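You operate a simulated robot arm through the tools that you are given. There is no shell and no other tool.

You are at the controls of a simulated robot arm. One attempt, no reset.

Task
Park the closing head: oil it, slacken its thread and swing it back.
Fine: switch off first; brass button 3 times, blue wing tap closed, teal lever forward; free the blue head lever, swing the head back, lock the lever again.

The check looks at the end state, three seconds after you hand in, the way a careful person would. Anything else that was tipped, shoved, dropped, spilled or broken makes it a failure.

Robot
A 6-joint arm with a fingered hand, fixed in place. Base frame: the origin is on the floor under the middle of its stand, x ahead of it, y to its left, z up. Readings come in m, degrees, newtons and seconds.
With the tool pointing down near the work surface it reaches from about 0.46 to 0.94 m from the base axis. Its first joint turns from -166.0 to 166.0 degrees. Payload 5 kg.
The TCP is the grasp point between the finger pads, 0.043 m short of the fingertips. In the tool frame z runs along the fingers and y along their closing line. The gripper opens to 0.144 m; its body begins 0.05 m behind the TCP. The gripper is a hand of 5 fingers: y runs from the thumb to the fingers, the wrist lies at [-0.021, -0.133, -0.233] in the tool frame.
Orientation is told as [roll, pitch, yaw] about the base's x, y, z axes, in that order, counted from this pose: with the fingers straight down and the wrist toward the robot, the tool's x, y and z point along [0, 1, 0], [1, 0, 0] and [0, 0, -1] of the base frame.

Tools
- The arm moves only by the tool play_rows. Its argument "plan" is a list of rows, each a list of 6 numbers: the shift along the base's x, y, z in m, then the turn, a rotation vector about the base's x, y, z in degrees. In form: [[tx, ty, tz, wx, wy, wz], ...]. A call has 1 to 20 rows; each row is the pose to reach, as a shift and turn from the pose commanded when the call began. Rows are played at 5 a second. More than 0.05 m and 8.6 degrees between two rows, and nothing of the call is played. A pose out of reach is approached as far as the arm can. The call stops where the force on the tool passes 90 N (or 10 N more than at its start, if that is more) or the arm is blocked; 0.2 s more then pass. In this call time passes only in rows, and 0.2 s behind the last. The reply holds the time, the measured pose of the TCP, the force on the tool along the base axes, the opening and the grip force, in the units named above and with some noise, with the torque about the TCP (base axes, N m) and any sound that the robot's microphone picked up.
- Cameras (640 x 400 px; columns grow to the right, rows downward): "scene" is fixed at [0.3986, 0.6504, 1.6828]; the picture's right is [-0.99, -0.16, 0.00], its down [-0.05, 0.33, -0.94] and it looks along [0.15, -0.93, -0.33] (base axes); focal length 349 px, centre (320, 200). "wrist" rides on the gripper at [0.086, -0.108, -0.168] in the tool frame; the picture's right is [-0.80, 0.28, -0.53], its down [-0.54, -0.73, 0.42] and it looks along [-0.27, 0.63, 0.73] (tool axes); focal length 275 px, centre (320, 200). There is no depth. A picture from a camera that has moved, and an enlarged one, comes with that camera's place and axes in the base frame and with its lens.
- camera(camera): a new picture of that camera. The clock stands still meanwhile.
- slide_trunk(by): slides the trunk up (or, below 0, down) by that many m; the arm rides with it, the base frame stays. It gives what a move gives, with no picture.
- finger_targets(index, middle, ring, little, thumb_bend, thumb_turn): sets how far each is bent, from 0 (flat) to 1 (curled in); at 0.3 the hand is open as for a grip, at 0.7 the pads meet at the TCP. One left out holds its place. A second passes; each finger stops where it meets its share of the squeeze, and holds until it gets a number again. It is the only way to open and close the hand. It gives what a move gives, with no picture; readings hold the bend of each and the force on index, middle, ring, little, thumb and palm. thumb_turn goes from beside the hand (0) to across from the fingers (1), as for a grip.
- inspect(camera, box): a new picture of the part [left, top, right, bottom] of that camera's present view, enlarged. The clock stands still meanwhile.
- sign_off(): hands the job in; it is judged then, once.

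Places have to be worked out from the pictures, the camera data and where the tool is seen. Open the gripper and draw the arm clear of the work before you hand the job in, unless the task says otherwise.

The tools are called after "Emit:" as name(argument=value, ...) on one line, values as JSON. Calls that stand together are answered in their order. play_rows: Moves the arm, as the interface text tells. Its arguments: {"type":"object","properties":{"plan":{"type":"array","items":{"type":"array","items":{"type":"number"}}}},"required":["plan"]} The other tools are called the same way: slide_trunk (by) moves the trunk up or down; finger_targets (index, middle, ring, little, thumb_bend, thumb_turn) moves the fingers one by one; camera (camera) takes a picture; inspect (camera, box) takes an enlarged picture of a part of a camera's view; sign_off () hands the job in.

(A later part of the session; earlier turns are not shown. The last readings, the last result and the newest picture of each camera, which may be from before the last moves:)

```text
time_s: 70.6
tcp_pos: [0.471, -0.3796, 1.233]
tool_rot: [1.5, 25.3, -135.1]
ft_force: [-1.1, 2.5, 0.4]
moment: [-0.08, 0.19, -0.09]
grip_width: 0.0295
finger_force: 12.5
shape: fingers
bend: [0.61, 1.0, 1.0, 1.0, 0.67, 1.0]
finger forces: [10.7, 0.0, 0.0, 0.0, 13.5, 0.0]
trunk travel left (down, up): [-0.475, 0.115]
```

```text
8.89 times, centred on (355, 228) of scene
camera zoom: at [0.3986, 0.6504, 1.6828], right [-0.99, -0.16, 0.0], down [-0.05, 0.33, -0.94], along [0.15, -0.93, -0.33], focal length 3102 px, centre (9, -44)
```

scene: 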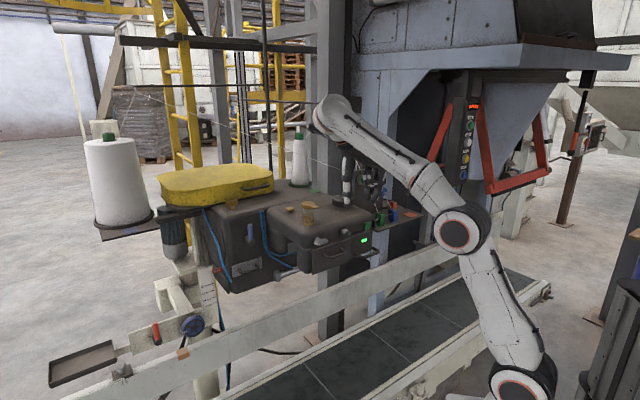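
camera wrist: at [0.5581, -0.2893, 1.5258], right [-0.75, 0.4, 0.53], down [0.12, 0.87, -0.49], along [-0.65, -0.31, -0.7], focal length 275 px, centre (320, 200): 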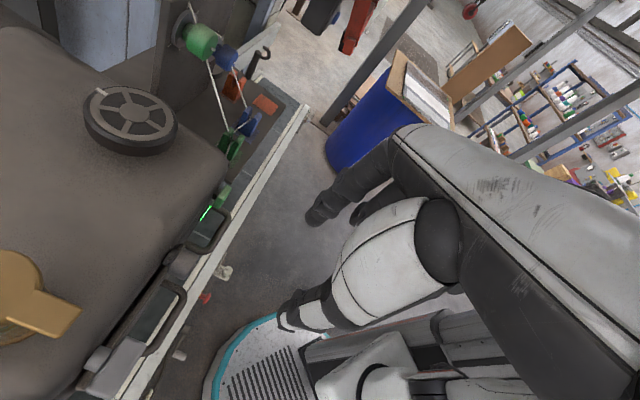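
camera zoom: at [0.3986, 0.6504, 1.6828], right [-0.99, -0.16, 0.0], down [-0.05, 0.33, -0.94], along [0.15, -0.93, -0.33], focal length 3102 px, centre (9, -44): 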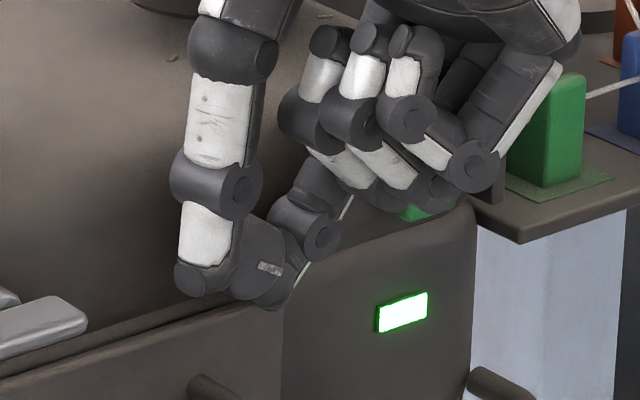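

The pointer is at ~116° and the lamp is still lit. One more small regrip to bring it fully to the 120° stop, to be sure of the test.

Emit:
finger_targets(index=0.52, thumb_bend=0.52)

Emit:
play_rows(plan=[[0.0026, 0.0026, 0.0012, -5.66, 5.66, 0], [0.0052, 0.0052, 0.0018, -11.3, 11.3, 0], [0.0079, 0.0079, 0.002, -17, 17, 0]])

Emit:
finger_targets(index=0.75, thumb_bend=0.75)

Emit:
play_rows(plan=[[-0.0026, -0.0026, -0.0002, 5.66, -5.66, 0], [-0.0052, -0.0052, -0.001, 11.3, -11.3, 0]])

Emit:
finger_targets(index=0.52, thumb_bend=0.52)

Emit:
inspect(camera="scene", box=[325, 205, 385, 250])

```text
time_s: 71.6
tcp_pos: [0.4714, -0.3808, 1.2329]
tool_rot: [1.5, 25.2, -135.1]
ft_force: [0.1, 0.0, 0.2]
moment: [0.01, 0.01, 0.02]
grip_width: 0.0705
finger_force: 0.1
shape: fingers
bend: [0.52, 1.0, 1.0, 1.0, 0.52, 1.0]
finger forces: [0.0, 0.0, 0.0, 0.1, 0.0, 0.1]
trunk travel left (down, up): [-0.475, 0.115]
```

```text
time_s: 72.4
tcp_pos: [0.4785, -0.3721, 1.2357]
tool_rot: [1.6, 0.9, -135.1]
ft_force: [0.3, 0.7, 0.1]
moment: [0.0, 0.0, -0.02]
grip_width: 0.0706
finger_force: 0.1
shape: fingers
bend: [0.52, 1.0, 1.0, 1.0, 0.52, 1.0]
finger forces: [0.0, 0.0, 0.0, 0.0, 0.0, 0.0]
trunk travel left (down, up): [-0.475, 0.115]
```

```text
time_s: 73.4
tcp_pos: [0.4796, -0.3704, 1.2334]
tool_rot: [1.5, 1.2, -135.1]
ft_force: [-0.1, 5.4, -5.7]
moment: [0.07, 0.08, -0.11]
grip_width: 0.029
finger_force: 12.7
shape: fingers
bend: [0.62, 1.0, 1.0, 1.0, 0.67, 1.0]
finger forces: [9.7, 0.0, 0.0, 0.0, 15.4, 0.0]
trunk travel left (down, up): [-0.475, 0.115]
```

```text
time_s: 74.0
tcp_pos: [0.4745, -0.3765, 1.2321]
tool_rot: [1.3, 17.2, -135.0]
ft_force: [-0.1, 3.1, -10.0]
moment: [-0.14, 0.26, -0.1]
grip_width: 0.0287
finger_force: 12.0
shape: fingers
bend: [0.61, 1.0, 1.0, 1.0, 0.67, 1.0]
finger forces: [10.1, 0.0, 0.0, 0.0, 13.2, 0.0]
trunk travel left (down, up): [-0.475, 0.115]
```

```text
time_s: 75.0
tcp_pos: [0.4732, -0.377, 1.2338]
tool_rot: [1.5, 17.1, -135.1]
ft_force: [0.5, 0.4, -0.2]
moment: [0.0, 0.02, 0.01]
grip_width: 0.0707
finger_force: 0.1
shape: fingers
bend: [0.52, 1.0, 1.0, 1.0, 0.52, 1.0]
finger forces: [0.0, 0.1, 0.1, 0.0, 0.0, 0.0]
trunk travel left (down, up): [-0.475, 0.115]
```

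```text
8.89 times, centred on (355, 228) of scene
camera zoom: at [0.3986, 0.6504, 1.6828], right [-0.99, -0.16, 0.0], down [-0.05, 0.33, -0.94], along [0.15, -0.93, -0.33], focal length 3102 px, centre (9, -44)
```

zoom: 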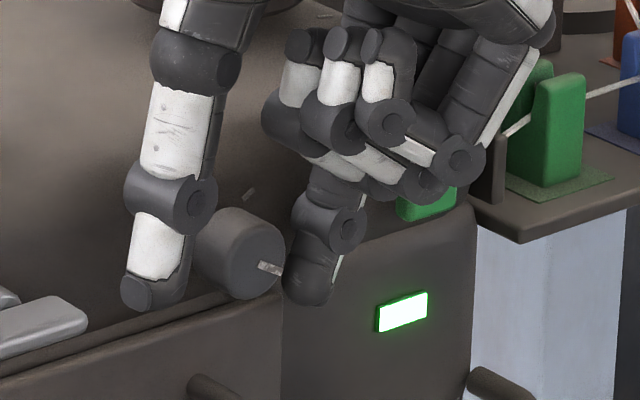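

The lamp ignores the knob at all three ticks, so the knob is a selector and the green button by the lamp is likely the on/off. For safety I first bring the selector back to its 0 end, then test the green button; afterwards I'll set it back to its original middle tick.

Emit:
play_rows(plan=[[-0.0027, -0.0027, -0.0006, 5.66, -5.66, 0]])

Emit:
finger_targets(index=0.75, thumb_bend=0.75)

Emit:
play_rows(plan=[[0.0026, 0.0026, 0.0012, -5.66, 5.66, 0], [0.0052, 0.0052, 0.0018, -11.3, 11.3, 0], [0.0079, 0.0079, 0.002, -17, 17, 0], [0.0105, 0.0105, 0.0017, -22.6, 22.6, 0], [0.0132, 0.0132, 0.0009, -28.3, 28.3, 0]])

Emit:
finger_targets(index=0.52, thumb_bend=0.52)

Emit:
play_rows(plan=[[-0.0026, -0.0026, 0.0005, 5.66, -5.66, 0], [-0.0052, -0.0052, 0.0006, 11.3, -11.3, 0], [-0.0079, -0.0079, 0.0003, 17, -17, 0], [-0.0105, -0.0105, -0.0006, 22.6, -22.6, 0], [-0.0132, -0.0132, -0.002, 28.3, -28.3, 0]])

Emit:
inspect(camera="scene", box=[325, 205, 385, 250])

```text
time_s: 75.4
tcp_pos: [0.4704, -0.3794, 1.2321]
tool_rot: [1.6, 25.2, -135.1]
ft_force: [0.9, -0.2, 0.8]
moment: [-0.02, 0.0, 0.0]
grip_width: 0.0707
finger_force: 0.0
shape: fingers
bend: [0.52, 1.0, 1.0, 1.0, 0.52, 1.0]
finger forces: [0.1, 0.0, 0.1, 0.0, 0.0, 0.1]
trunk travel left (down, up): [-0.475, 0.115]
```

```text
time_s: 76.4
tcp_pos: [0.4708, -0.3775, 1.231]
tool_rot: [1.4, 25.1, -135.0]
ft_force: [3.5, 6.7, -6.7]
moment: [0.17, 0.08, -0.06]
grip_width: 0.0286
finger_force: 12.1
shape: fingers
bend: [0.62, 1.0, 1.0, 1.0, 0.67, 1.0]
finger forces: [9.9, 0.1, 0.0, 0.1, 15.0, 0.1]
trunk travel left (down, up): [-0.475, 0.115]
```

```text
time_s: 77.6
tcp_pos: [0.4843, -0.3657, 1.2309]
tool_rot: [1.4, -14.8, -135.1]
ft_force: [-2.0, 6.5, -15.1]
moment: [0.38, -0.1, -0.16]
grip_width: 0.0289
finger_force: 13.6
shape: fingers
bend: [0.62, 1.0, 1.0, 1.0, 0.67, 1.0]
finger forces: [9.4, 0.0, 0.1, 0.0, 16.4, 0.0]
trunk travel left (down, up): [-0.475, 0.115]
```

```text
time_s: 78.6
tcp_pos: [0.4844, -0.3666, 1.2332]
tool_rot: [1.5, -15.0, -135.1]
ft_force: [0.0, 0.4, 0.1]
moment: [0.03, 0.03, -0.02]
grip_width: 0.0707
finger_force: 0.1
shape: fingers
bend: [0.52, 1.0, 1.0, 1.0, 0.52, 1.0]
finger forces: [0.1, 0.1, 0.0, 0.0, 0.0, 0.0]
trunk travel left (down, up): [-0.475, 0.115]
```

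```text
time_s: 79.8
tcp_pos: [0.4716, -0.379, 1.2312]
tool_rot: [1.5, 25.2, -135.1]
ft_force: [0.1, 0.1, -0.1]
moment: [0.0, 0.0, 0.01]
grip_width: 0.0705
finger_force: 0.0
shape: fingers
bend: [0.52, 1.0, 1.0, 1.0, 0.52, 1.0]
finger forces: [0.1, 0.0, 0.0, 0.0, 0.1, 0.1]
trunk travel left (down, up): [-0.475, 0.115]
```

```text
8.89 times, centred on (355, 228) of scene
camera zoom: at [0.3986, 0.6504, 1.6828], right [-0.99, -0.16, 0.0], down [-0.05, 0.33, -0.94], along [0.15, -0.93, -0.33], focal length 3102 px, centre (9, -44)
```

zoom: 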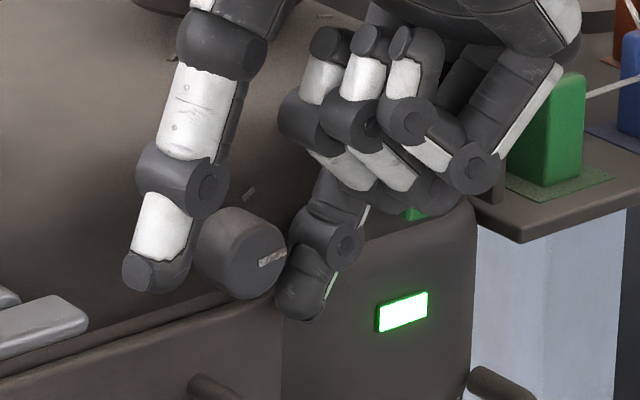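

Pointer now ~80°. Two more counter-clockwise twists bring it back to the 0 end.

Emit:
finger_targets(index=0.75, thumb_bend=0.75)

Emit:
play_rows(plan=[[0.0026, 0.0026, 0.0012, -5.66, 5.66, 0], [0.0052, 0.0052, 0.0018, -11.3, 11.3, 0], [0.0079, 0.0079, 0.002, -17, 17, 0], [0.0105, 0.0105, 0.0017, -22.6, 22.6, 0], [0.0132, 0.0132, 0.0009, -28.3, 28.3, 0]])

Emit:
finger_targets(index=0.52, thumb_bend=0.52)

Emit:
play_rows(plan=[[-0.0026, -0.0026, 0.0009, 5.66, -5.66, 0], [-0.0052, -0.0052, 0.0012, 11.3, -11.3, 0], [-0.0079, -0.0079, 0.0011, 17, -17, 0], [-0.0105, -0.0105, 0.0004, 22.6, -22.6, 0], [-0.0132, -0.0132, -0.0002, 28.3, -28.3, 0]])

Emit:
finger_targets(index=0.75, thumb_bend=0.75)

Emit:
play_rows(plan=[[0.0026, 0.0026, 0.0012, -5.66, 5.66, 0], [0.0052, 0.0052, 0.0018, -11.3, 11.3, 0], [0.0079, 0.0079, 0.002, -17, 17, 0], [0.0105, 0.0105, 0.0017, -22.6, 22.6, 0], [0.0132, 0.0132, 0.0009, -28.3, 28.3, 0]])

Emit:
finger_targets(index=0.5, thumb_bend=0.5)

Emit:
inspect(camera="scene", box=[325, 205, 385, 250])

```text
time_s: 80.8
tcp_pos: [0.4724, -0.3783, 1.2303]
tool_rot: [1.5, 25.2, -135.0]
ft_force: [3.7, 7.0, -5.0]
moment: [0.19, -0.02, -0.02]
grip_width: 0.0277
finger_force: 12.0
shape: fingers
bend: [0.61, 1.0, 1.0, 1.0, 0.68, 1.0]
finger forces: [9.8, 0.0, 0.0, 0.0, 14.4, 0.0]
trunk travel left (down, up): [-0.475, 0.115]
```

```text
time_s: 82.0
tcp_pos: [0.4842, -0.3651, 1.2321]
tool_rot: [1.3, -14.8, -135.1]
ft_force: [0.9, 3.8, -17.3]
moment: [0.38, -0.21, -0.11]
grip_width: 0.0289
finger_force: 13.0
shape: fingers
bend: [0.62, 1.0, 1.0, 1.0, 0.68, 1.0]
finger forces: [9.0, 0.1, 0.0, 0.0, 16.4, 0.1]
trunk travel left (down, up): [-0.475, 0.115]
```

```text
time_s: 83.0
tcp_pos: [0.4841, -0.3663, 1.2334]
tool_rot: [1.6, -14.8, -135.0]
ft_force: [-0.3, 0.3, 0.3]
moment: [0.01, 0.0, -0.01]
grip_width: 0.0706
finger_force: 0.1
shape: fingers
bend: [0.52, 1.0, 1.0, 1.0, 0.52, 1.0]
finger forces: [0.0, 0.1, 0.1, 0.0, 0.0, 0.0]
trunk travel left (down, up): [-0.475, 0.115]
```

```text
time_s: 84.2
tcp_pos: [0.4704, -0.379, 1.2333]
tool_rot: [1.6, 25.3, -135.2]
ft_force: [-0.1, 0.0, 0.3]
moment: [-0.01, 0.02, -0.02]
grip_width: 0.0708
finger_force: 0.1
shape: fingers
bend: [0.52, 1.0, 1.0, 1.0, 0.52, 1.0]
finger forces: [0.0, 0.0, 0.0, 0.0, 0.0, 0.1]
trunk travel left (down, up): [-0.475, 0.115]
```

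```text
time_s: 85.2
tcp_pos: [0.4718, -0.3772, 1.2343]
tool_rot: [1.4, 25.1, -135.1]
ft_force: [2.8, 6.3, -5.2]
moment: [0.26, -0.01, -0.01]
grip_width: 0.0292
finger_force: 12.6
shape: fingers
bend: [0.61, 1.0, 1.0, 1.0, 0.68, 1.0]
finger forces: [10.3, 0.0, 0.1, 0.1, 14.1, 0.0]
trunk travel left (down, up): [-0.475, 0.115]
```

```text
time_s: 86.4
tcp_pos: [0.4846, -0.3659, 1.2328]
tool_rot: [1.4, -14.8, -135.2]
ft_force: [0.5, 6.1, -14.1]
moment: [0.42, -0.16, -0.11]
grip_width: 0.0291
finger_force: 12.1
shape: fingers
bend: [0.62, 1.0, 1.0, 1.0, 0.68, 1.0]
finger forces: [8.1, 0.1, 0.0, 0.0, 15.6, 0.0]
trunk travel left (down, up): [-0.475, 0.115]
```

```text
time_s: 87.4
tcp_pos: [0.484, -0.3663, 1.233]
tool_rot: [1.5, -14.9, -135.1]
ft_force: [0.3, 0.3, 0.2]
moment: [-0.02, 0.04, -0.01]
grip_width: 0.0777
finger_force: 0.1
shape: fingers
bend: [0.5, 1.0, 1.0, 1.0, 0.5, 1.0]
finger forces: [0.0, 0.0, 0.0, 0.0, 0.1, 0.0]
trunk travel left (down, up): [-0.475, 0.115]
```

```text
8.89 times, centred on (355, 228) of scene
camera zoom: at [0.3986, 0.6504, 1.6828], right [-0.99, -0.16, 0.0], down [-0.05, 0.33, -0.94], along [0.15, -0.93, -0.33], focal length 3102 px, centre (9, -44)
```

zoom: 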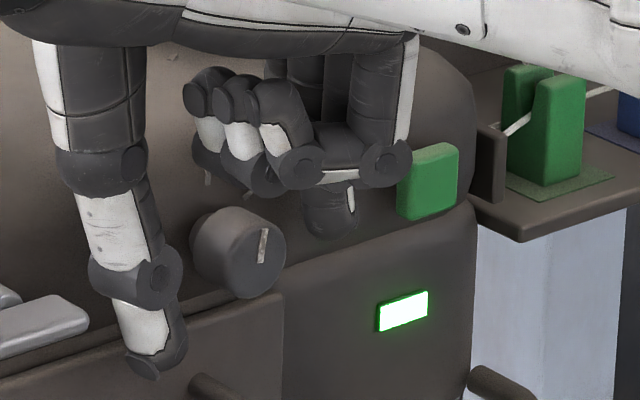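

The selector is back near 0. I lift off, retreat and turn the hand to face the head, with the index straight, to test the green button.

Emit:
play_rows(plan=[[-0.01, 0.01, 0.03, 2, -2, 0], [-0.02, 0.02, 0.06, 4, -4, 0], [-0.04, 0.04, 0.085, 7, -7, 0], [-0.065, 0.065, 0.09, 9, -9, 0], [-0.09, 0.09, 0.09, 10.6, -10.6, 0]])

Emit:
finger_targets(index=0.0, middle=1.0, ring=1.0, little=1.0, thumb_bend=1.0, thumb_turn=1.0)

Emit:
play_rows(plan=[[-0.015, 0.001, 0, 0, 0, 7.5], [-0.03, 0.002, 0, 0, 0, 15], [-0.045, 0.003, 0, 0, 0, 22.5], [-0.06, 0.004, 0, 0, 0, 30], [-0.075, 0.005, 0, 0, 0, 37.5], [-0.09, 0.006, 0, 0, 0, 45], [-0.105, 0.007, 0, 0, 0, 52.5], [-0.12, 0.008, 0, 0, 0, 60], [-0.135, 0.009, 0, 0, 0, 67.5], [-0.15, 0.009, 0, 0, 0, 75], [-0.165, 0.009, 0, 0, 0, 82.5], [-0.18, 0.009, 0, 0, 0, 90]])

Emit:
camera(camera="scene")

```text
time_s: 88.6
tcp_pos: [0.3913, -0.274, 1.3235]
tool_rot: [1.6, 0.1, -135.1]
ft_force: [0.4, 0.9, -0.4]
moment: [-0.01, -0.03, 0.01]
grip_width: 0.0776
finger_force: 0.0
shape: fingers
bend: [0.5, 1.0, 1.0, 1.0, 0.5, 1.0]
finger forces: [0.0, 0.0, 0.0, 0.0, 0.1, 0.0]
trunk travel left (down, up): [-0.475, 0.115]
```

```text
time_s: 89.6
tcp_pos: [0.3935, -0.276, 1.3244]
tool_rot: [1.5, 0.2, -135.2]
ft_force: [-0.6, -0.4, -1.5]
moment: [0.03, 0.0, 0.03]
grip_width: 0.0719
finger_force: 0.1
shape: fingers
bend: [0.0, 1.0, 1.0, 1.0, 1.0, 1.0]
finger forces: [0.0, 0.1, 0.0, 0.0, 0.0, 0.0]
trunk travel left (down, up): [-0.475, 0.115]
```

```text
time_s: 91.5
tcp_pos: [0.351, -0.2313, 1.2905]
tool_rot: [-1.8, 4.8, -64.7]
ft_force: [0.0, -0.2, -0.6]
moment: [-0.03, 0.02, -0.01]
grip_width: 0.0719
finger_force: 0.1
shape: fingers
bend: [0.0, 1.0, 1.0, 1.0, 1.0, 1.0]
finger forces: [0.1, 0.1, 0.1, 0.1, 0.1, 0.1]
trunk travel left (down, up): [-0.475, 0.115]
stopped in row 9: the arm was blocked; the commanded pose is now the measured one
```

```text
taken
```

scene: 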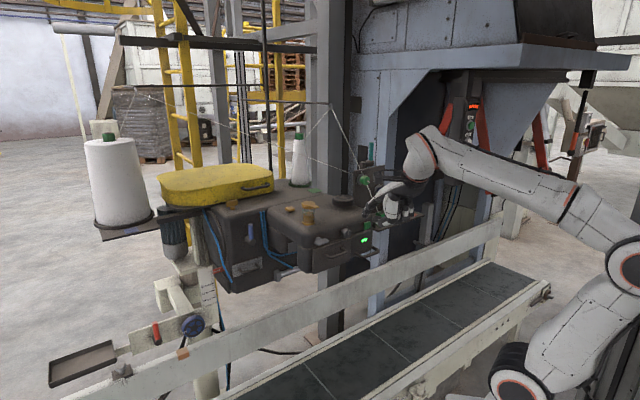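

The elbow is being pushed back against something when the arm is folded; a larger shoulder-to-wrist distance avoids that. I raise the hand and lower the trunk alternately so the arm works more stretched upward.

Emit:
play_rows(plan=[[0.0, 0.0, 0.035, 0, 0, 0], [0.0, 0.0, 0.07, 0, 0, 0], [0.0, 0.0, 0.1, 0, 0, 0]])

Emit:
slide_trunk(by=-0.1)

Emit:
play_rows(plan=[[0.0, 0.0, 0.035, 0, 0, 0], [0.0, 0.0, 0.07, 0, 0, 0], [0.0, 0.0, 0.1, 0, 0, 0]])

Emit:
slide_trunk(by=-0.1)

Emit:
camera(camera="scene")

```text
time_s: 92.2
tcp_pos: [0.3505, -0.2325, 1.3913]
tool_rot: [-1.7, 4.7, -65.1]
ft_force: [0.4, 0.5, -0.5]
moment: [-0.02, 0.0, 0.05]
grip_width: 0.0716
finger_force: 0.1
shape: fingers
bend: [0.0, 1.0, 1.0, 1.0, 1.0, 1.0]
finger forces: [0.1, 0.1, 0.0, 0.1, 0.0, 0.1]
trunk travel left (down, up): [-0.475, 0.115]
```

```text
time_s: 93.6
tcp_pos: [0.3497, -0.2328, 1.2903]
tool_rot: [-1.7, 4.9, -65.1]
ft_force: [0.4, 0.6, 0.3]
moment: [0.01, 0.01, 0.01]
grip_width: 0.0715
finger_force: 0.0
shape: fingers
bend: [0.0, 1.0, 1.0, 1.0, 1.0, 1.0]
finger forces: [0.0, 0.0, 0.0, 0.0, 0.0, 0.0]
trunk travel left (down, up): [-0.375, 0.215]
```

```text
time_s: 94.4
tcp_pos: [0.3489, -0.2328, 1.3915]
tool_rot: [-1.6, 4.9, -65.2]
ft_force: [-0.6, -0.6, -0.3]
moment: [0.0, -0.01, 0.01]
grip_width: 0.0718
finger_force: 0.0
shape: fingers
bend: [0.0, 1.0, 1.0, 1.0, 1.0, 1.0]
finger forces: [0.0, 0.0, 0.0, 0.0, 0.1, 0.0]
trunk travel left (down, up): [-0.375, 0.215]
```

```text
time_s: 95.7
tcp_pos: [0.3485, -0.2348, 1.291]
tool_rot: [-1.8, 4.9, -65.1]
ft_force: [0.1, -0.1, 0.1]
moment: [0.02, -0.02, -0.04]
grip_width: 0.0717
finger_force: 0.0
shape: fingers
bend: [0.0, 1.0, 1.0, 1.0, 1.0, 1.0]
finger forces: [0.1, 0.0, 0.1, 0.1, 0.0, 0.0]
trunk travel left (down, up): [-0.275, 0.315]
```

```text
taken
```

scene: 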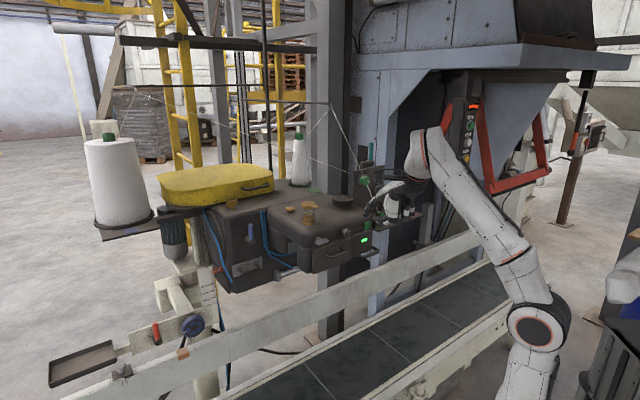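

The arm is now in a better posture. I align the straight index in front of the green button (tip ~5 cm short of it).

Emit:
play_rows(plan=[[-0.02, -0.013, 0.0, -0.7, -0.7, 4], [-0.04, -0.026, -0.005, -1.4, -1.5, 8], [-0.06, -0.039, -0.01, -2.1, -2.2, 12], [-0.08, -0.052, -0.015, -2.8, -3, 16], [-0.103, -0.064, -0.021, -3.4, -3.9, 20]])

Emit:
slide_trunk(by=-0.05)

Emit:
inspect(camera="scene", box=[335, 190, 435, 265])

Emit:
camera(camera="wrist")

```text
time_s: 96.9
tcp_pos: [0.2463, -0.2988, 1.2702]
tool_rot: [-0.6, -0.2, -44.9]
ft_force: [-0.2, 0.3, -0.1]
moment: [-0.01, 0.02, 0.04]
grip_width: 0.0715
finger_force: 0.1
shape: fingers
bend: [0.0, 1.0, 1.0, 1.0, 1.0, 1.0]
finger forces: [0.1, 0.0, 0.0, 0.0, 0.0, 0.0]
trunk travel left (down, up): [-0.275, 0.315]
```

```text
time_s: 97.8
tcp_pos: [0.2451, -0.2987, 1.2201]
tool_rot: [-0.4, -0.1, -45.0]
ft_force: [0.1, 1.1, -0.3]
moment: [0.01, -0.02, -0.02]
grip_width: 0.0715
finger_force: 0.0
shape: fingers
bend: [0.0, 1.0, 1.0, 1.0, 1.0, 1.0]
finger forces: [0.1, 0.1, 0.0, 0.0, 0.0, 0.1]
trunk travel left (down, up): [-0.225, 0.365]
```

```text
5.33 times, centred on (385, 228) of scene
camera zoom: at [0.3986, 0.6504, 1.6828], right [-0.99, -0.16, 0.0], down [-0.05, 0.33, -0.94], along [0.15, -0.93, -0.33], focal length 1861 px, centre (-27, 53)
```

zoom: 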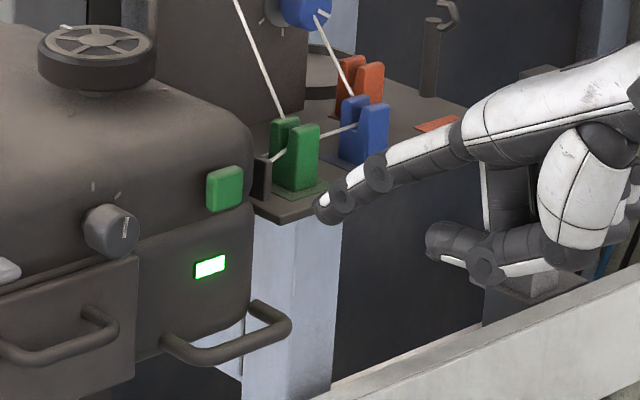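

```text
taken
camera wrist: at [0.2299, -0.1595, 1.387], right [-0.36, -0.76, 0.54], down [-0.9, 0.13, -0.42], along [0.25, -0.64, -0.73], focal length 275 px, centre (320, 200)
```

wrist: 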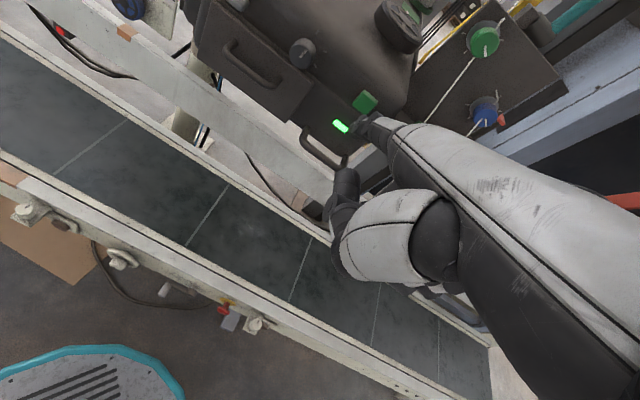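

I zoom the wrist view to compare the fingertip with the green button.

Emit:
inspect(camera="wrist", box=[310, 70, 430, 160])

```text
4.44 times, centred on (370, 115) of wrist
camera zoom: at [0.2299, -0.1595, 1.387], right [-0.36, -0.76, 0.54], down [-0.9, 0.13, -0.42], along [0.25, -0.64, -0.73], focal length 1224 px, centre (98, 578)
```

zoom: 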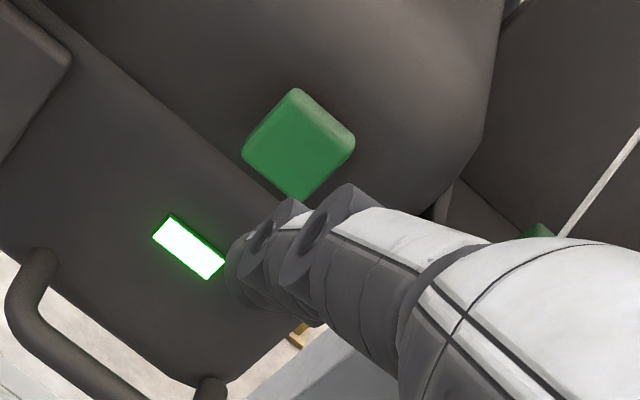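

The fingertip's motion along +v will land it on the green button's centre. I advance in small steps watching the force and the lamp.

Emit:
play_rows(plan=[[0.0141, -0.0141, 0, 0, 0, 0], [0.0283, -0.0283, 0, 0, 0, 0]])

Emit:
inspect(camera="wrist", box=[310, 70, 430, 160])

Emit:
inspect(camera="scene", box=[345, 200, 405, 245])

```text
time_s: 98.4
tcp_pos: [0.2749, -0.3266, 1.22]
tool_rot: [-0.5, -0.1, -45.0]
ft_force: [-0.6, 0.8, -0.8]
moment: [-0.01, -0.01, -0.01]
grip_width: 0.0715
finger_force: 0.0
shape: fingers
bend: [0.0, 1.0, 1.0, 1.0, 1.0, 1.0]
finger forces: [0.1, 0.0, 0.0, 0.1, 0.0, 0.0]
trunk travel left (down, up): [-0.225, 0.365]
```

```text
4.44 times, centred on (370, 115) of wrist
camera zoom: at [0.2585, -0.1876, 1.3864], right [-0.36, -0.76, 0.54], down [-0.9, 0.13, -0.42], along [0.25, -0.64, -0.73], focal length 1224 px, centre (98, 578)
```

zoom: 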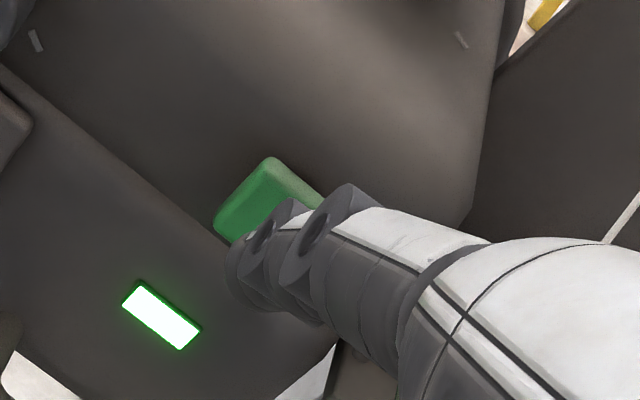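

```text
8.89 times, centred on (375, 222) of scene
camera zoom: at [0.3986, 0.6504, 1.6828], right [-0.99, -0.16, 0.0], down [-0.05, 0.33, -0.94], along [0.15, -0.93, -0.33], focal length 3102 px, centre (-169, 0)
```

zoom: 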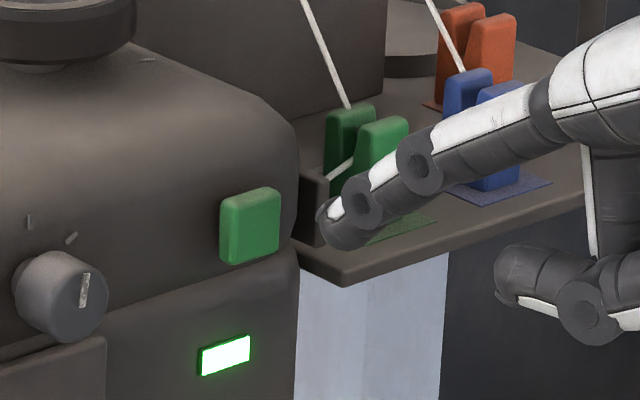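

Relative to the button, the fingertip measures ~15 mm high and 4 mm left, with ~4 cm to go. I correct that, then push forward gently.

Emit:
play_rows(plan=[[-0.003, -0.003, -0.014, 0, 0, 0], [0.0041, -0.0101, -0.014, 0, 0, 0], [0.0112, -0.0172, -0.014, 0, 0, 0]])

Emit:
inspect(camera="wrist", box=[310, 70, 430, 160])

Emit:
inspect(camera="scene", box=[345, 200, 405, 245])

```text
time_s: 99.2
tcp_pos: [0.286, -0.3434, 1.2051]
tool_rot: [-0.6, -0.1, -45.0]
ft_force: [-0.1, -0.4, 0.1]
moment: [-0.03, -0.02, 0.01]
grip_width: 0.0712
finger_force: 0.0
shape: fingers
bend: [0.0, 1.0, 1.0, 1.0, 1.0, 1.0]
finger forces: [0.0, 0.1, 0.0, 0.0, 0.0, 0.1]
trunk travel left (down, up): [-0.225, 0.365]
```

```text
4.44 times, centred on (370, 115) of wrist
camera zoom: at [0.2704, -0.2045, 1.3726], right [-0.36, -0.76, 0.54], down [-0.9, 0.13, -0.42], along [0.25, -0.64, -0.73], focal length 1224 px, centre (98, 578)
```

zoom: 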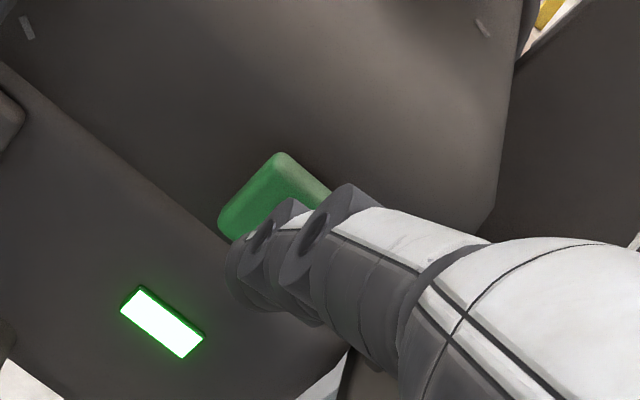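

```text
8.89 times, centred on (375, 222) of scene
camera zoom: at [0.3986, 0.6504, 1.6828], right [-0.99, -0.16, 0.0], down [-0.05, 0.33, -0.94], along [0.15, -0.93, -0.33], focal length 3102 px, centre (-169, 0)
```

zoom: 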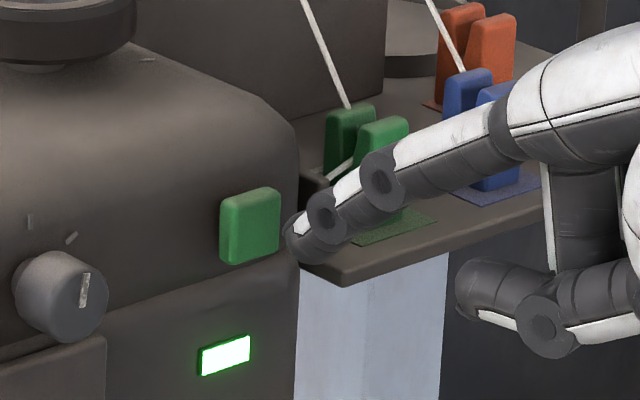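

Aligned now. I advance 1 cm at a time.

Emit:
play_rows(plan=[[0.0071, -0.0071, 0, 0, 0, 0]])

Emit:
play_rows(plan=[[0.0057, -0.0057, 0, 0, 0, 0]])

Emit:
inspect(camera="scene", box=[345, 200, 405, 245])

```text
time_s: 99.6
tcp_pos: [0.2934, -0.3505, 1.2052]
tool_rot: [-0.5, 0.0, -44.9]
ft_force: [-0.2, 0.7, 0.3]
moment: [-0.03, -0.02, -0.01]
grip_width: 0.0716
finger_force: 0.1
shape: fingers
bend: [0.0, 1.0, 1.0, 1.0, 1.0, 1.0]
finger forces: [0.0, 0.0, 0.0, 0.1, 0.1, 0.0]
trunk travel left (down, up): [-0.225, 0.365]
```

```text
time_s: 100.0
tcp_pos: [0.2986, -0.3561, 1.2052]
tool_rot: [-0.5, 0.0, -45.0]
ft_force: [0.3, 0.4, 0.6]
moment: [0.02, -0.01, -0.02]
grip_width: 0.0716
finger_force: 0.1
shape: fingers
bend: [0.0, 1.0, 1.0, 1.0, 1.0, 1.0]
finger forces: [0.0, 0.0, 0.1, 0.0, 0.0, 0.1]
trunk travel left (down, up): [-0.225, 0.365]
```

```text
8.89 times, centred on (375, 222) of scene
camera zoom: at [0.3986, 0.6504, 1.6828], right [-0.99, -0.16, 0.0], down [-0.05, 0.33, -0.94], along [0.15, -0.93, -0.33], focal length 3102 px, centre (-169, 0)
```

zoom: 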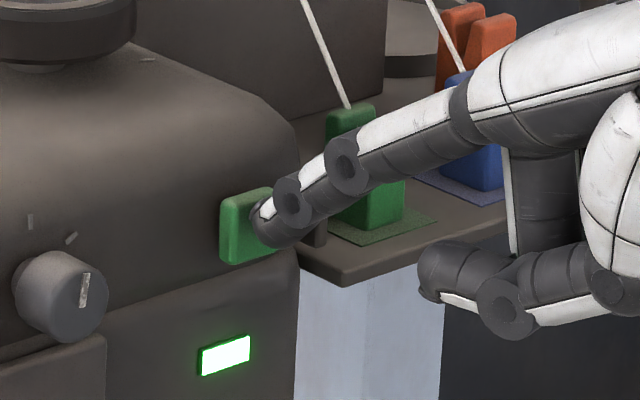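

The tip is right at the button, no force yet. I continue in ~5 mm steps.

Emit:
play_rows(plan=[[0.0035, -0.0035, 0, 0, 0, 0]])

Emit:
play_rows(plan=[[0.0035, -0.0035, 0, 0, 0, 0]])

Emit:
inspect(camera="scene", box=[345, 200, 405, 245])

```text
time_s: 100.4
tcp_pos: [0.3037, -0.3607, 1.2048]
tool_rot: [-0.6, -0.2, -45.0]
ft_force: [-0.9, 1.1, 0.3]
moment: [0.02, 0.01, 0.01]
grip_width: 0.0709
finger_force: 0.6
shape: fingers
bend: [0.0, 1.0, 1.0, 1.0, 1.0, 1.0]
finger forces: [1.1, 0.1, 0.0, 0.1, 0.0, 0.0]
trunk travel left (down, up): [-0.225, 0.365]
```

```text
time_s: 100.8
tcp_pos: [0.3043, -0.3629, 1.2072]
tool_rot: [-0.6, -0.1, -45.1]
ft_force: [-2.3, 2.6, 1.2]
moment: [-0.11, -0.13, 0.0]
grip_width: 0.0705
finger_force: 2.2
shape: fingers
bend: [0.0, 1.0, 1.0, 1.0, 1.0, 1.0]
finger forces: [4.1, 0.1, 0.0, 0.1, 0.1, 0.0]
trunk travel left (down, up): [-0.225, 0.365]
heard: click
```

```text
8.89 times, centred on (375, 222) of scene
camera zoom: at [0.3986, 0.6504, 1.6828], right [-0.99, -0.16, 0.0], down [-0.05, 0.33, -0.94], along [0.15, -0.93, -0.33], focal length 3102 px, centre (-169, 0)
```

zoom: 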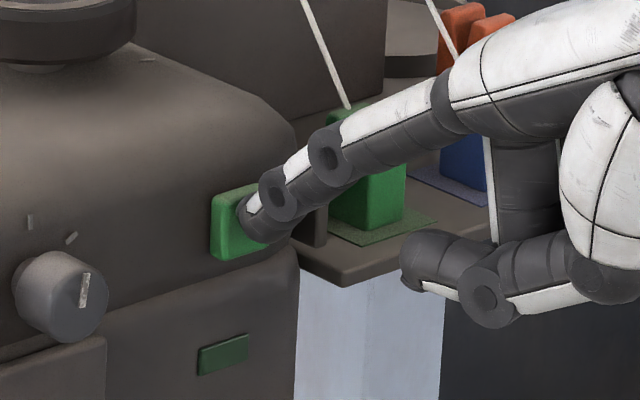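

A click was heard and the lamp went dark: the green button is the on/off switch. I back off and confirm it stays off.

Emit:
play_rows(plan=[[-0.014, 0.014, 0, 0, 0, 0], [-0.035, 0.035, 0.0, 0, 0, 0], [-0.05, 0.05, 0.03, 0, 0, 0]])

Emit:
inspect(camera="scene", box=[325, 200, 405, 255])

Emit:
camera(camera="scene")

```text
time_s: 101.6
tcp_pos: [0.2558, -0.3147, 1.2358]
tool_rot: [-0.6, -0.1, -44.9]
ft_force: [0.2, -0.1, -0.1]
moment: [0.01, 0.01, -0.02]
grip_width: 0.0713
finger_force: 0.1
shape: fingers
bend: [0.0, 1.0, 1.0, 1.0, 1.0, 1.0]
finger forces: [0.0, 0.0, 0.0, 0.0, 0.1, 0.0]
trunk travel left (down, up): [-0.225, 0.365]
```

```text
7.27 times, centred on (365, 228) of scene
camera zoom: at [0.3986, 0.6504, 1.6828], right [-0.99, -0.16, 0.0], down [-0.05, 0.33, -0.94], along [0.15, -0.93, -0.33], focal length 2538 px, centre (-7, 0)
```

zoom: 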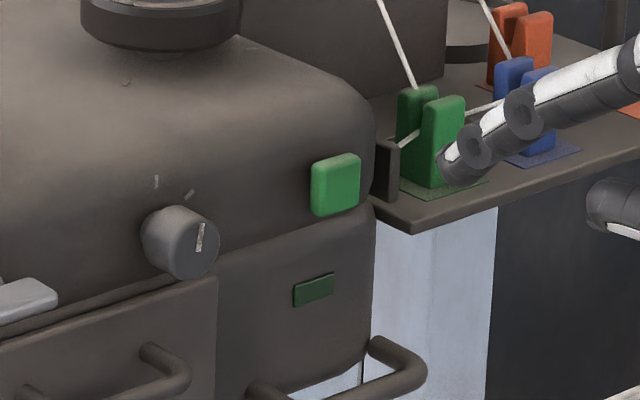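

```text
taken
```

scene: 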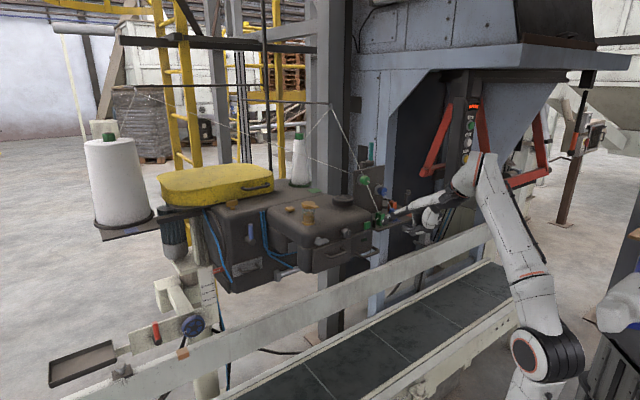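

Lamp is off. Now I restore the selector knob to its original middle tick: I move the hand back around to the staging area while bringing the trunk up again.

Emit:
play_rows(plan=[[0.025, 0.023, 0.003, 0, 0, -3], [0.05, 0.046, 0.006, 0, 0, -6], [0.075, 0.069, 0.009, 0, 0, -9], [0.1, 0.092, 0.012, 0, 0, -12], [0.124, 0.115, 0.015, 0, 0, -15]])

Emit:
slide_trunk(by=0.1)

Emit:
play_rows(plan=[[0.03, 0.025, -0.01, 0, 0, -4], [0.06, 0.05, -0.02, 0, 0, -8], [0.09, 0.075, -0.03, 0, 0, -12], [0.12, 0.1, -0.04, 0, 0, -15]])

Emit:
slide_trunk(by=0.15)

Emit:
finger_targets(index=0.52, thumb_bend=0.52)

Emit:
camera(camera="scene")

```text
time_s: 102.8
tcp_pos: [0.3784, -0.1975, 1.2522]
tool_rot: [-0.4, -0.1, -60.1]
ft_force: [-0.3, -0.3, 0.6]
moment: [0.03, -0.04, 0.02]
grip_width: 0.0715
finger_force: 0.0
shape: fingers
bend: [0.0, 1.0, 1.0, 1.0, 1.0, 1.0]
finger forces: [0.0, 0.0, 0.0, 0.0, 0.1, 0.1]
trunk travel left (down, up): [-0.225, 0.365]
```

```text
time_s: 104.2
tcp_pos: [0.3778, -0.1979, 1.3514]
tool_rot: [-0.5, -0.1, -59.9]
ft_force: [-0.5, 0.1, -0.2]
moment: [0.01, -0.01, 0.0]
grip_width: 0.0712
finger_force: 0.1
shape: fingers
bend: [0.0, 1.0, 1.0, 1.0, 1.0, 1.0]
finger forces: [0.1, 0.0, 0.1, 0.0, 0.1, 0.0]
trunk travel left (down, up): [-0.325, 0.265]
```

```text
time_s: 105.2
tcp_pos: [0.4975, -0.099, 1.3098]
tool_rot: [-0.5, 0.0, -75.0]
ft_force: [0.2, -0.1, 0.2]
moment: [0.0, -0.01, -0.02]
grip_width: 0.0715
finger_force: 0.0
shape: fingers
bend: [0.0, 1.0, 1.0, 1.0, 1.0, 1.0]
finger forces: [0.0, 0.1, 0.0, 0.0, 0.0, 0.0]
trunk travel left (down, up): [-0.325, 0.265]
```

```text
time_s: 106.9
tcp_pos: [0.4967, -0.0986, 1.4599]
tool_rot: [-0.6, 0.0, -74.9]
ft_force: [0.2, -0.2, 0.0]
moment: [-0.02, 0.01, 0.04]
grip_width: 0.0716
finger_force: 0.0
shape: fingers
bend: [0.0, 1.0, 1.0, 1.0, 1.0, 1.0]
finger forces: [0.0, 0.1, 0.0, 0.0, 0.1, 0.1]
trunk travel left (down, up): [-0.475, 0.115]
```

```text
time_s: 107.9
tcp_pos: [0.4968, -0.0979, 1.4599]
tool_rot: [-0.5, -0.2, -74.9]
ft_force: [0.5, 0.0, -0.2]
moment: [-0.04, 0.04, -0.01]
grip_width: 0.0713
finger_force: 0.2
shape: fingers
bend: [0.52, 1.0, 1.0, 1.0, 0.52, 1.0]
finger forces: [0.1, 0.1, 0.0, 0.0, 0.1, 0.1]
trunk travel left (down, up): [-0.475, 0.115]
```

```text
taken
```

scene: 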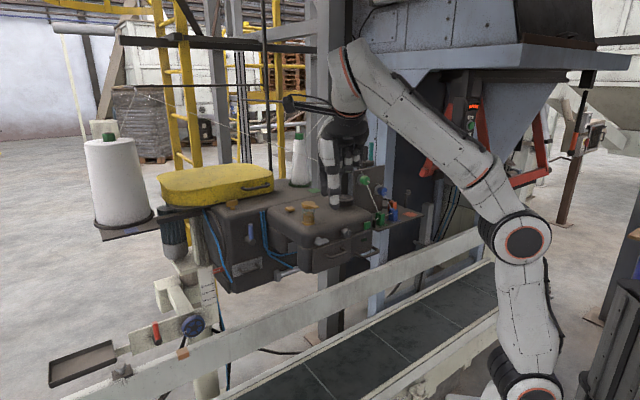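

Now to the earlier retreat point with yaw -135, then onto the knob at the 15° CCW tilt.

Emit:
play_rows(plan=[[-0.013, -0.022, -0.02, 0, 0, -7.5], [-0.026, -0.044, -0.04, 0, 0, -15], [-0.039, -0.066, -0.06, 0, 0, -22.5], [-0.052, -0.089, -0.08, 0, 0, -30], [-0.065, -0.111, -0.095, 0, 0, -37.5], [-0.078, -0.133, -0.11, 0, 0, -45], [-0.091, -0.156, -0.125, 0, 0, -52.5], [-0.103, -0.178, -0.137, 0, 0, -60]])

Emit:
play_rows(plan=[[0.025, -0.025, 0.0, -1.6, 1.6, 0], [0.05, -0.05, -0.005, -3.6, 3.6, 0], [0.07, -0.07, -0.03, -6.6, 6.6, 0], [0.08, -0.08, -0.06, -8.6, 8.6, 0], [0.09, -0.09, -0.09, -10.6, 10.6, 0]])

Emit:
inspect(camera="scene", box=[325, 205, 385, 250])

Emit:
inspect(camera="wrist", box=[160, 120, 400, 320])

```text
time_s: 109.7
tcp_pos: [0.3947, -0.2776, 1.322]
tool_rot: [-0.4, -0.2, -135.1]
ft_force: [0.0, -0.6, -1.1]
moment: [0.0, 0.02, -0.02]
grip_width: 0.0711
finger_force: 0.1
shape: fingers
bend: [0.52, 1.0, 1.0, 1.0, 0.52, 1.0]
finger forces: [0.0, 0.1, 0.1, 0.0, 0.1, 0.0]
trunk travel left (down, up): [-0.475, 0.115]
```

```text
time_s: 110.9
tcp_pos: [0.484, -0.3672, 1.2323]
tool_rot: [-0.4, -15.2, -135.0]
ft_force: [0.2, 0.0, 0.0]
moment: [0.01, -0.01, -0.02]
grip_width: 0.0711
finger_force: 0.0
shape: fingers
bend: [0.52, 1.0, 1.0, 1.0, 0.52, 1.0]
finger forces: [0.0, 0.1, 0.1, 0.0, 0.0, 0.0]
trunk travel left (down, up): [-0.475, 0.115]
```

```text
8.89 times, centred on (355, 228) of scene
camera zoom: at [0.3986, 0.6504, 1.6828], right [-0.99, -0.16, 0.0], down [-0.05, 0.33, -0.94], along [0.15, -0.93, -0.33], focal length 3102 px, centre (9, -44)
```

zoom: 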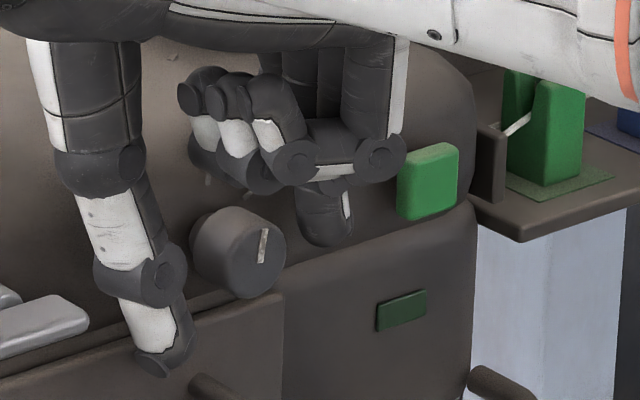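

```text
2.00 times, centred on (280, 220) of wrist
camera zoom: at [0.6505, -0.3245, 1.3653], right [-0.65, 0.47, 0.6], down [0.03, 0.8, -0.59], along [-0.76, -0.37, -0.54], focal length 551 px, centre (400, 160)
```

zoom: 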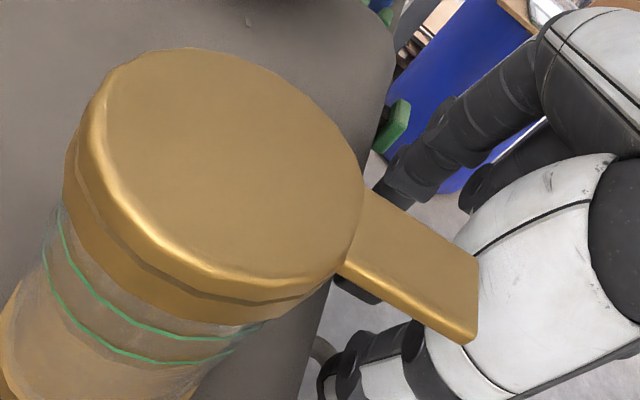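

Grip and twist clockwise 40°, then regrip for the last ~12°.

Emit:
finger_targets(index=0.75, thumb_bend=0.75)

Emit:
play_rows(plan=[[-0.0026, -0.0026, 0.0009, 5.66, -5.66, 0], [-0.0052, -0.0052, 0.0012, 11.3, -11.3, 0], [-0.0079, -0.0079, 0.0011, 17, -17, 0], [-0.0105, -0.0105, 0.0004, 22.6, -22.6, 0], [-0.0132, -0.0132, -0.0009, 28.3, -28.3, 0]])

Emit:
finger_targets(index=0.52, thumb_bend=0.52)

Emit:
inspect(camera="scene", box=[325, 205, 385, 250])

```text
time_s: 111.9
tcp_pos: [0.4841, -0.366, 1.2314]
tool_rot: [-0.6, -15.1, -135.1]
ft_force: [1.2, 5.9, -5.8]
moment: [0.24, -0.06, -0.12]
grip_width: 0.029
finger_force: 12.7
shape: fingers
bend: [0.62, 1.0, 1.0, 1.0, 0.67, 1.0]
finger forces: [9.9, 0.0, 0.0, 0.1, 15.9, 0.0]
trunk travel left (down, up): [-0.475, 0.115]
```

```text
time_s: 113.1
tcp_pos: [0.4697, -0.3799, 1.2315]
tool_rot: [-0.5, 24.9, -134.9]
ft_force: [1.4, 1.9, 1.7]
moment: [0.04, 0.01, -0.11]
grip_width: 0.0288
finger_force: 12.6
shape: fingers
bend: [0.62, 1.0, 1.0, 1.0, 0.68, 1.0]
finger forces: [10.6, 0.0, 0.0, 0.0, 13.9, 0.1]
trunk travel left (down, up): [-0.475, 0.115]
```

```text
time_s: 114.1
tcp_pos: [0.47, -0.3801, 1.2311]
tool_rot: [-0.6, 24.9, -135.0]
ft_force: [-0.5, 0.1, -0.3]
moment: [-0.02, 0.02, -0.05]
grip_width: 0.0704
finger_force: 0.1
shape: fingers
bend: [0.52, 1.0, 1.0, 1.0, 0.52, 1.0]
finger forces: [0.1, 0.1, 0.0, 0.0, 0.0, 0.0]
trunk travel left (down, up): [-0.475, 0.115]
```

```text
8.89 times, centred on (355, 228) of scene
camera zoom: at [0.3986, 0.6504, 1.6828], right [-0.99, -0.16, 0.0], down [-0.05, 0.33, -0.94], along [0.15, -0.93, -0.33], focal length 3102 px, centre (9, -44)
```

zoom: 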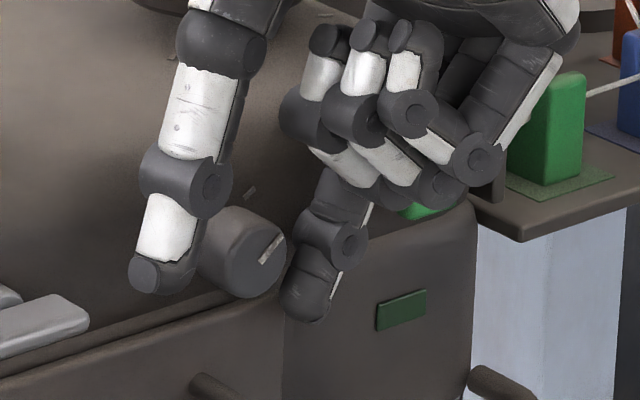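

The pointer is at ~51°, needs ~10° more to match the original tick. Small regrip.

Emit:
play_rows(plan=[[0.002, 0.002, 0.001, -4.2, 4.2, 0], [0.0039, 0.0039, 0.0015, -8.5, 8.5, 0]])

Emit:
finger_targets(index=0.75, thumb_bend=0.75)

Emit:
play_rows(plan=[[-0.0018, -0.0018, -0.0005, 3.5, -3.5, 0], [-0.0036, -0.0036, -0.0012, 7.5, -7.5, 0]])

Emit:
finger_targets(index=0.52, thumb_bend=0.52)

Emit:
inspect(camera="scene", box=[330, 215, 380, 250])

```text
time_s: 114.7
tcp_pos: [0.4747, -0.3758, 1.2326]
tool_rot: [-0.5, 12.8, -135.0]
ft_force: [-0.4, -0.1, -0.2]
moment: [-0.01, 0.0, 0.01]
grip_width: 0.0706
finger_force: 0.1
shape: fingers
bend: [0.52, 1.0, 1.0, 1.0, 0.52, 1.0]
finger forces: [0.0, 0.1, 0.0, 0.0, 0.0, 0.1]
trunk travel left (down, up): [-0.475, 0.115]
```

```text
time_s: 115.7
tcp_pos: [0.4745, -0.3752, 1.2339]
tool_rot: [-0.5, 12.9, -134.9]
ft_force: [2.5, 5.4, -2.9]
moment: [0.18, 0.01, -0.05]
grip_width: 0.0284
finger_force: 12.1
shape: fingers
bend: [0.61, 1.0, 1.0, 1.0, 0.68, 1.0]
finger forces: [9.9, 0.1, 0.1, 0.0, 14.1, 0.0]
trunk travel left (down, up): [-0.475, 0.115]
```

```text
time_s: 116.3
tcp_pos: [0.4726, -0.3795, 1.2319]
tool_rot: [-0.5, 23.5, -135.0]
ft_force: [0.3, 4.9, -1.9]
moment: [0.1, 0.1, -0.06]
grip_width: 0.0282
finger_force: 11.7
shape: fingers
bend: [0.61, 1.0, 1.0, 1.0, 0.68, 1.0]
finger forces: [10.5, 0.0, 0.0, 0.1, 13.6, 0.0]
trunk travel left (down, up): [-0.475, 0.115]
```

```text
time_s: 117.3
tcp_pos: [0.4708, -0.3795, 1.2315]
tool_rot: [-0.5, 23.4, -135.0]
ft_force: [0.3, -0.5, 1.0]
moment: [0.04, -0.01, 0.02]
grip_width: 0.0706
finger_force: 0.0
shape: fingers
bend: [0.52, 1.0, 1.0, 1.0, 0.52, 1.0]
finger forces: [0.0, 0.0, 0.1, 0.0, 0.1, 0.0]
trunk travel left (down, up): [-0.475, 0.115]
```

```text
11.43 times, centred on (355, 232) of scene
camera zoom: at [0.3986, 0.6504, 1.6828], right [-0.99, -0.16, 0.0], down [-0.05, 0.33, -0.94], along [0.15, -0.93, -0.33], focal length 3988 px, centre (-80, -171)
```

zoom: 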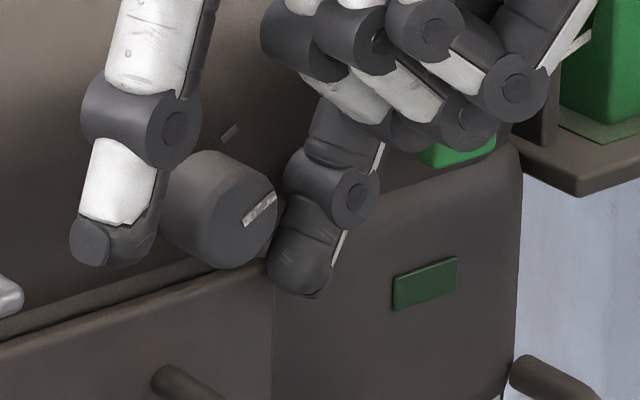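

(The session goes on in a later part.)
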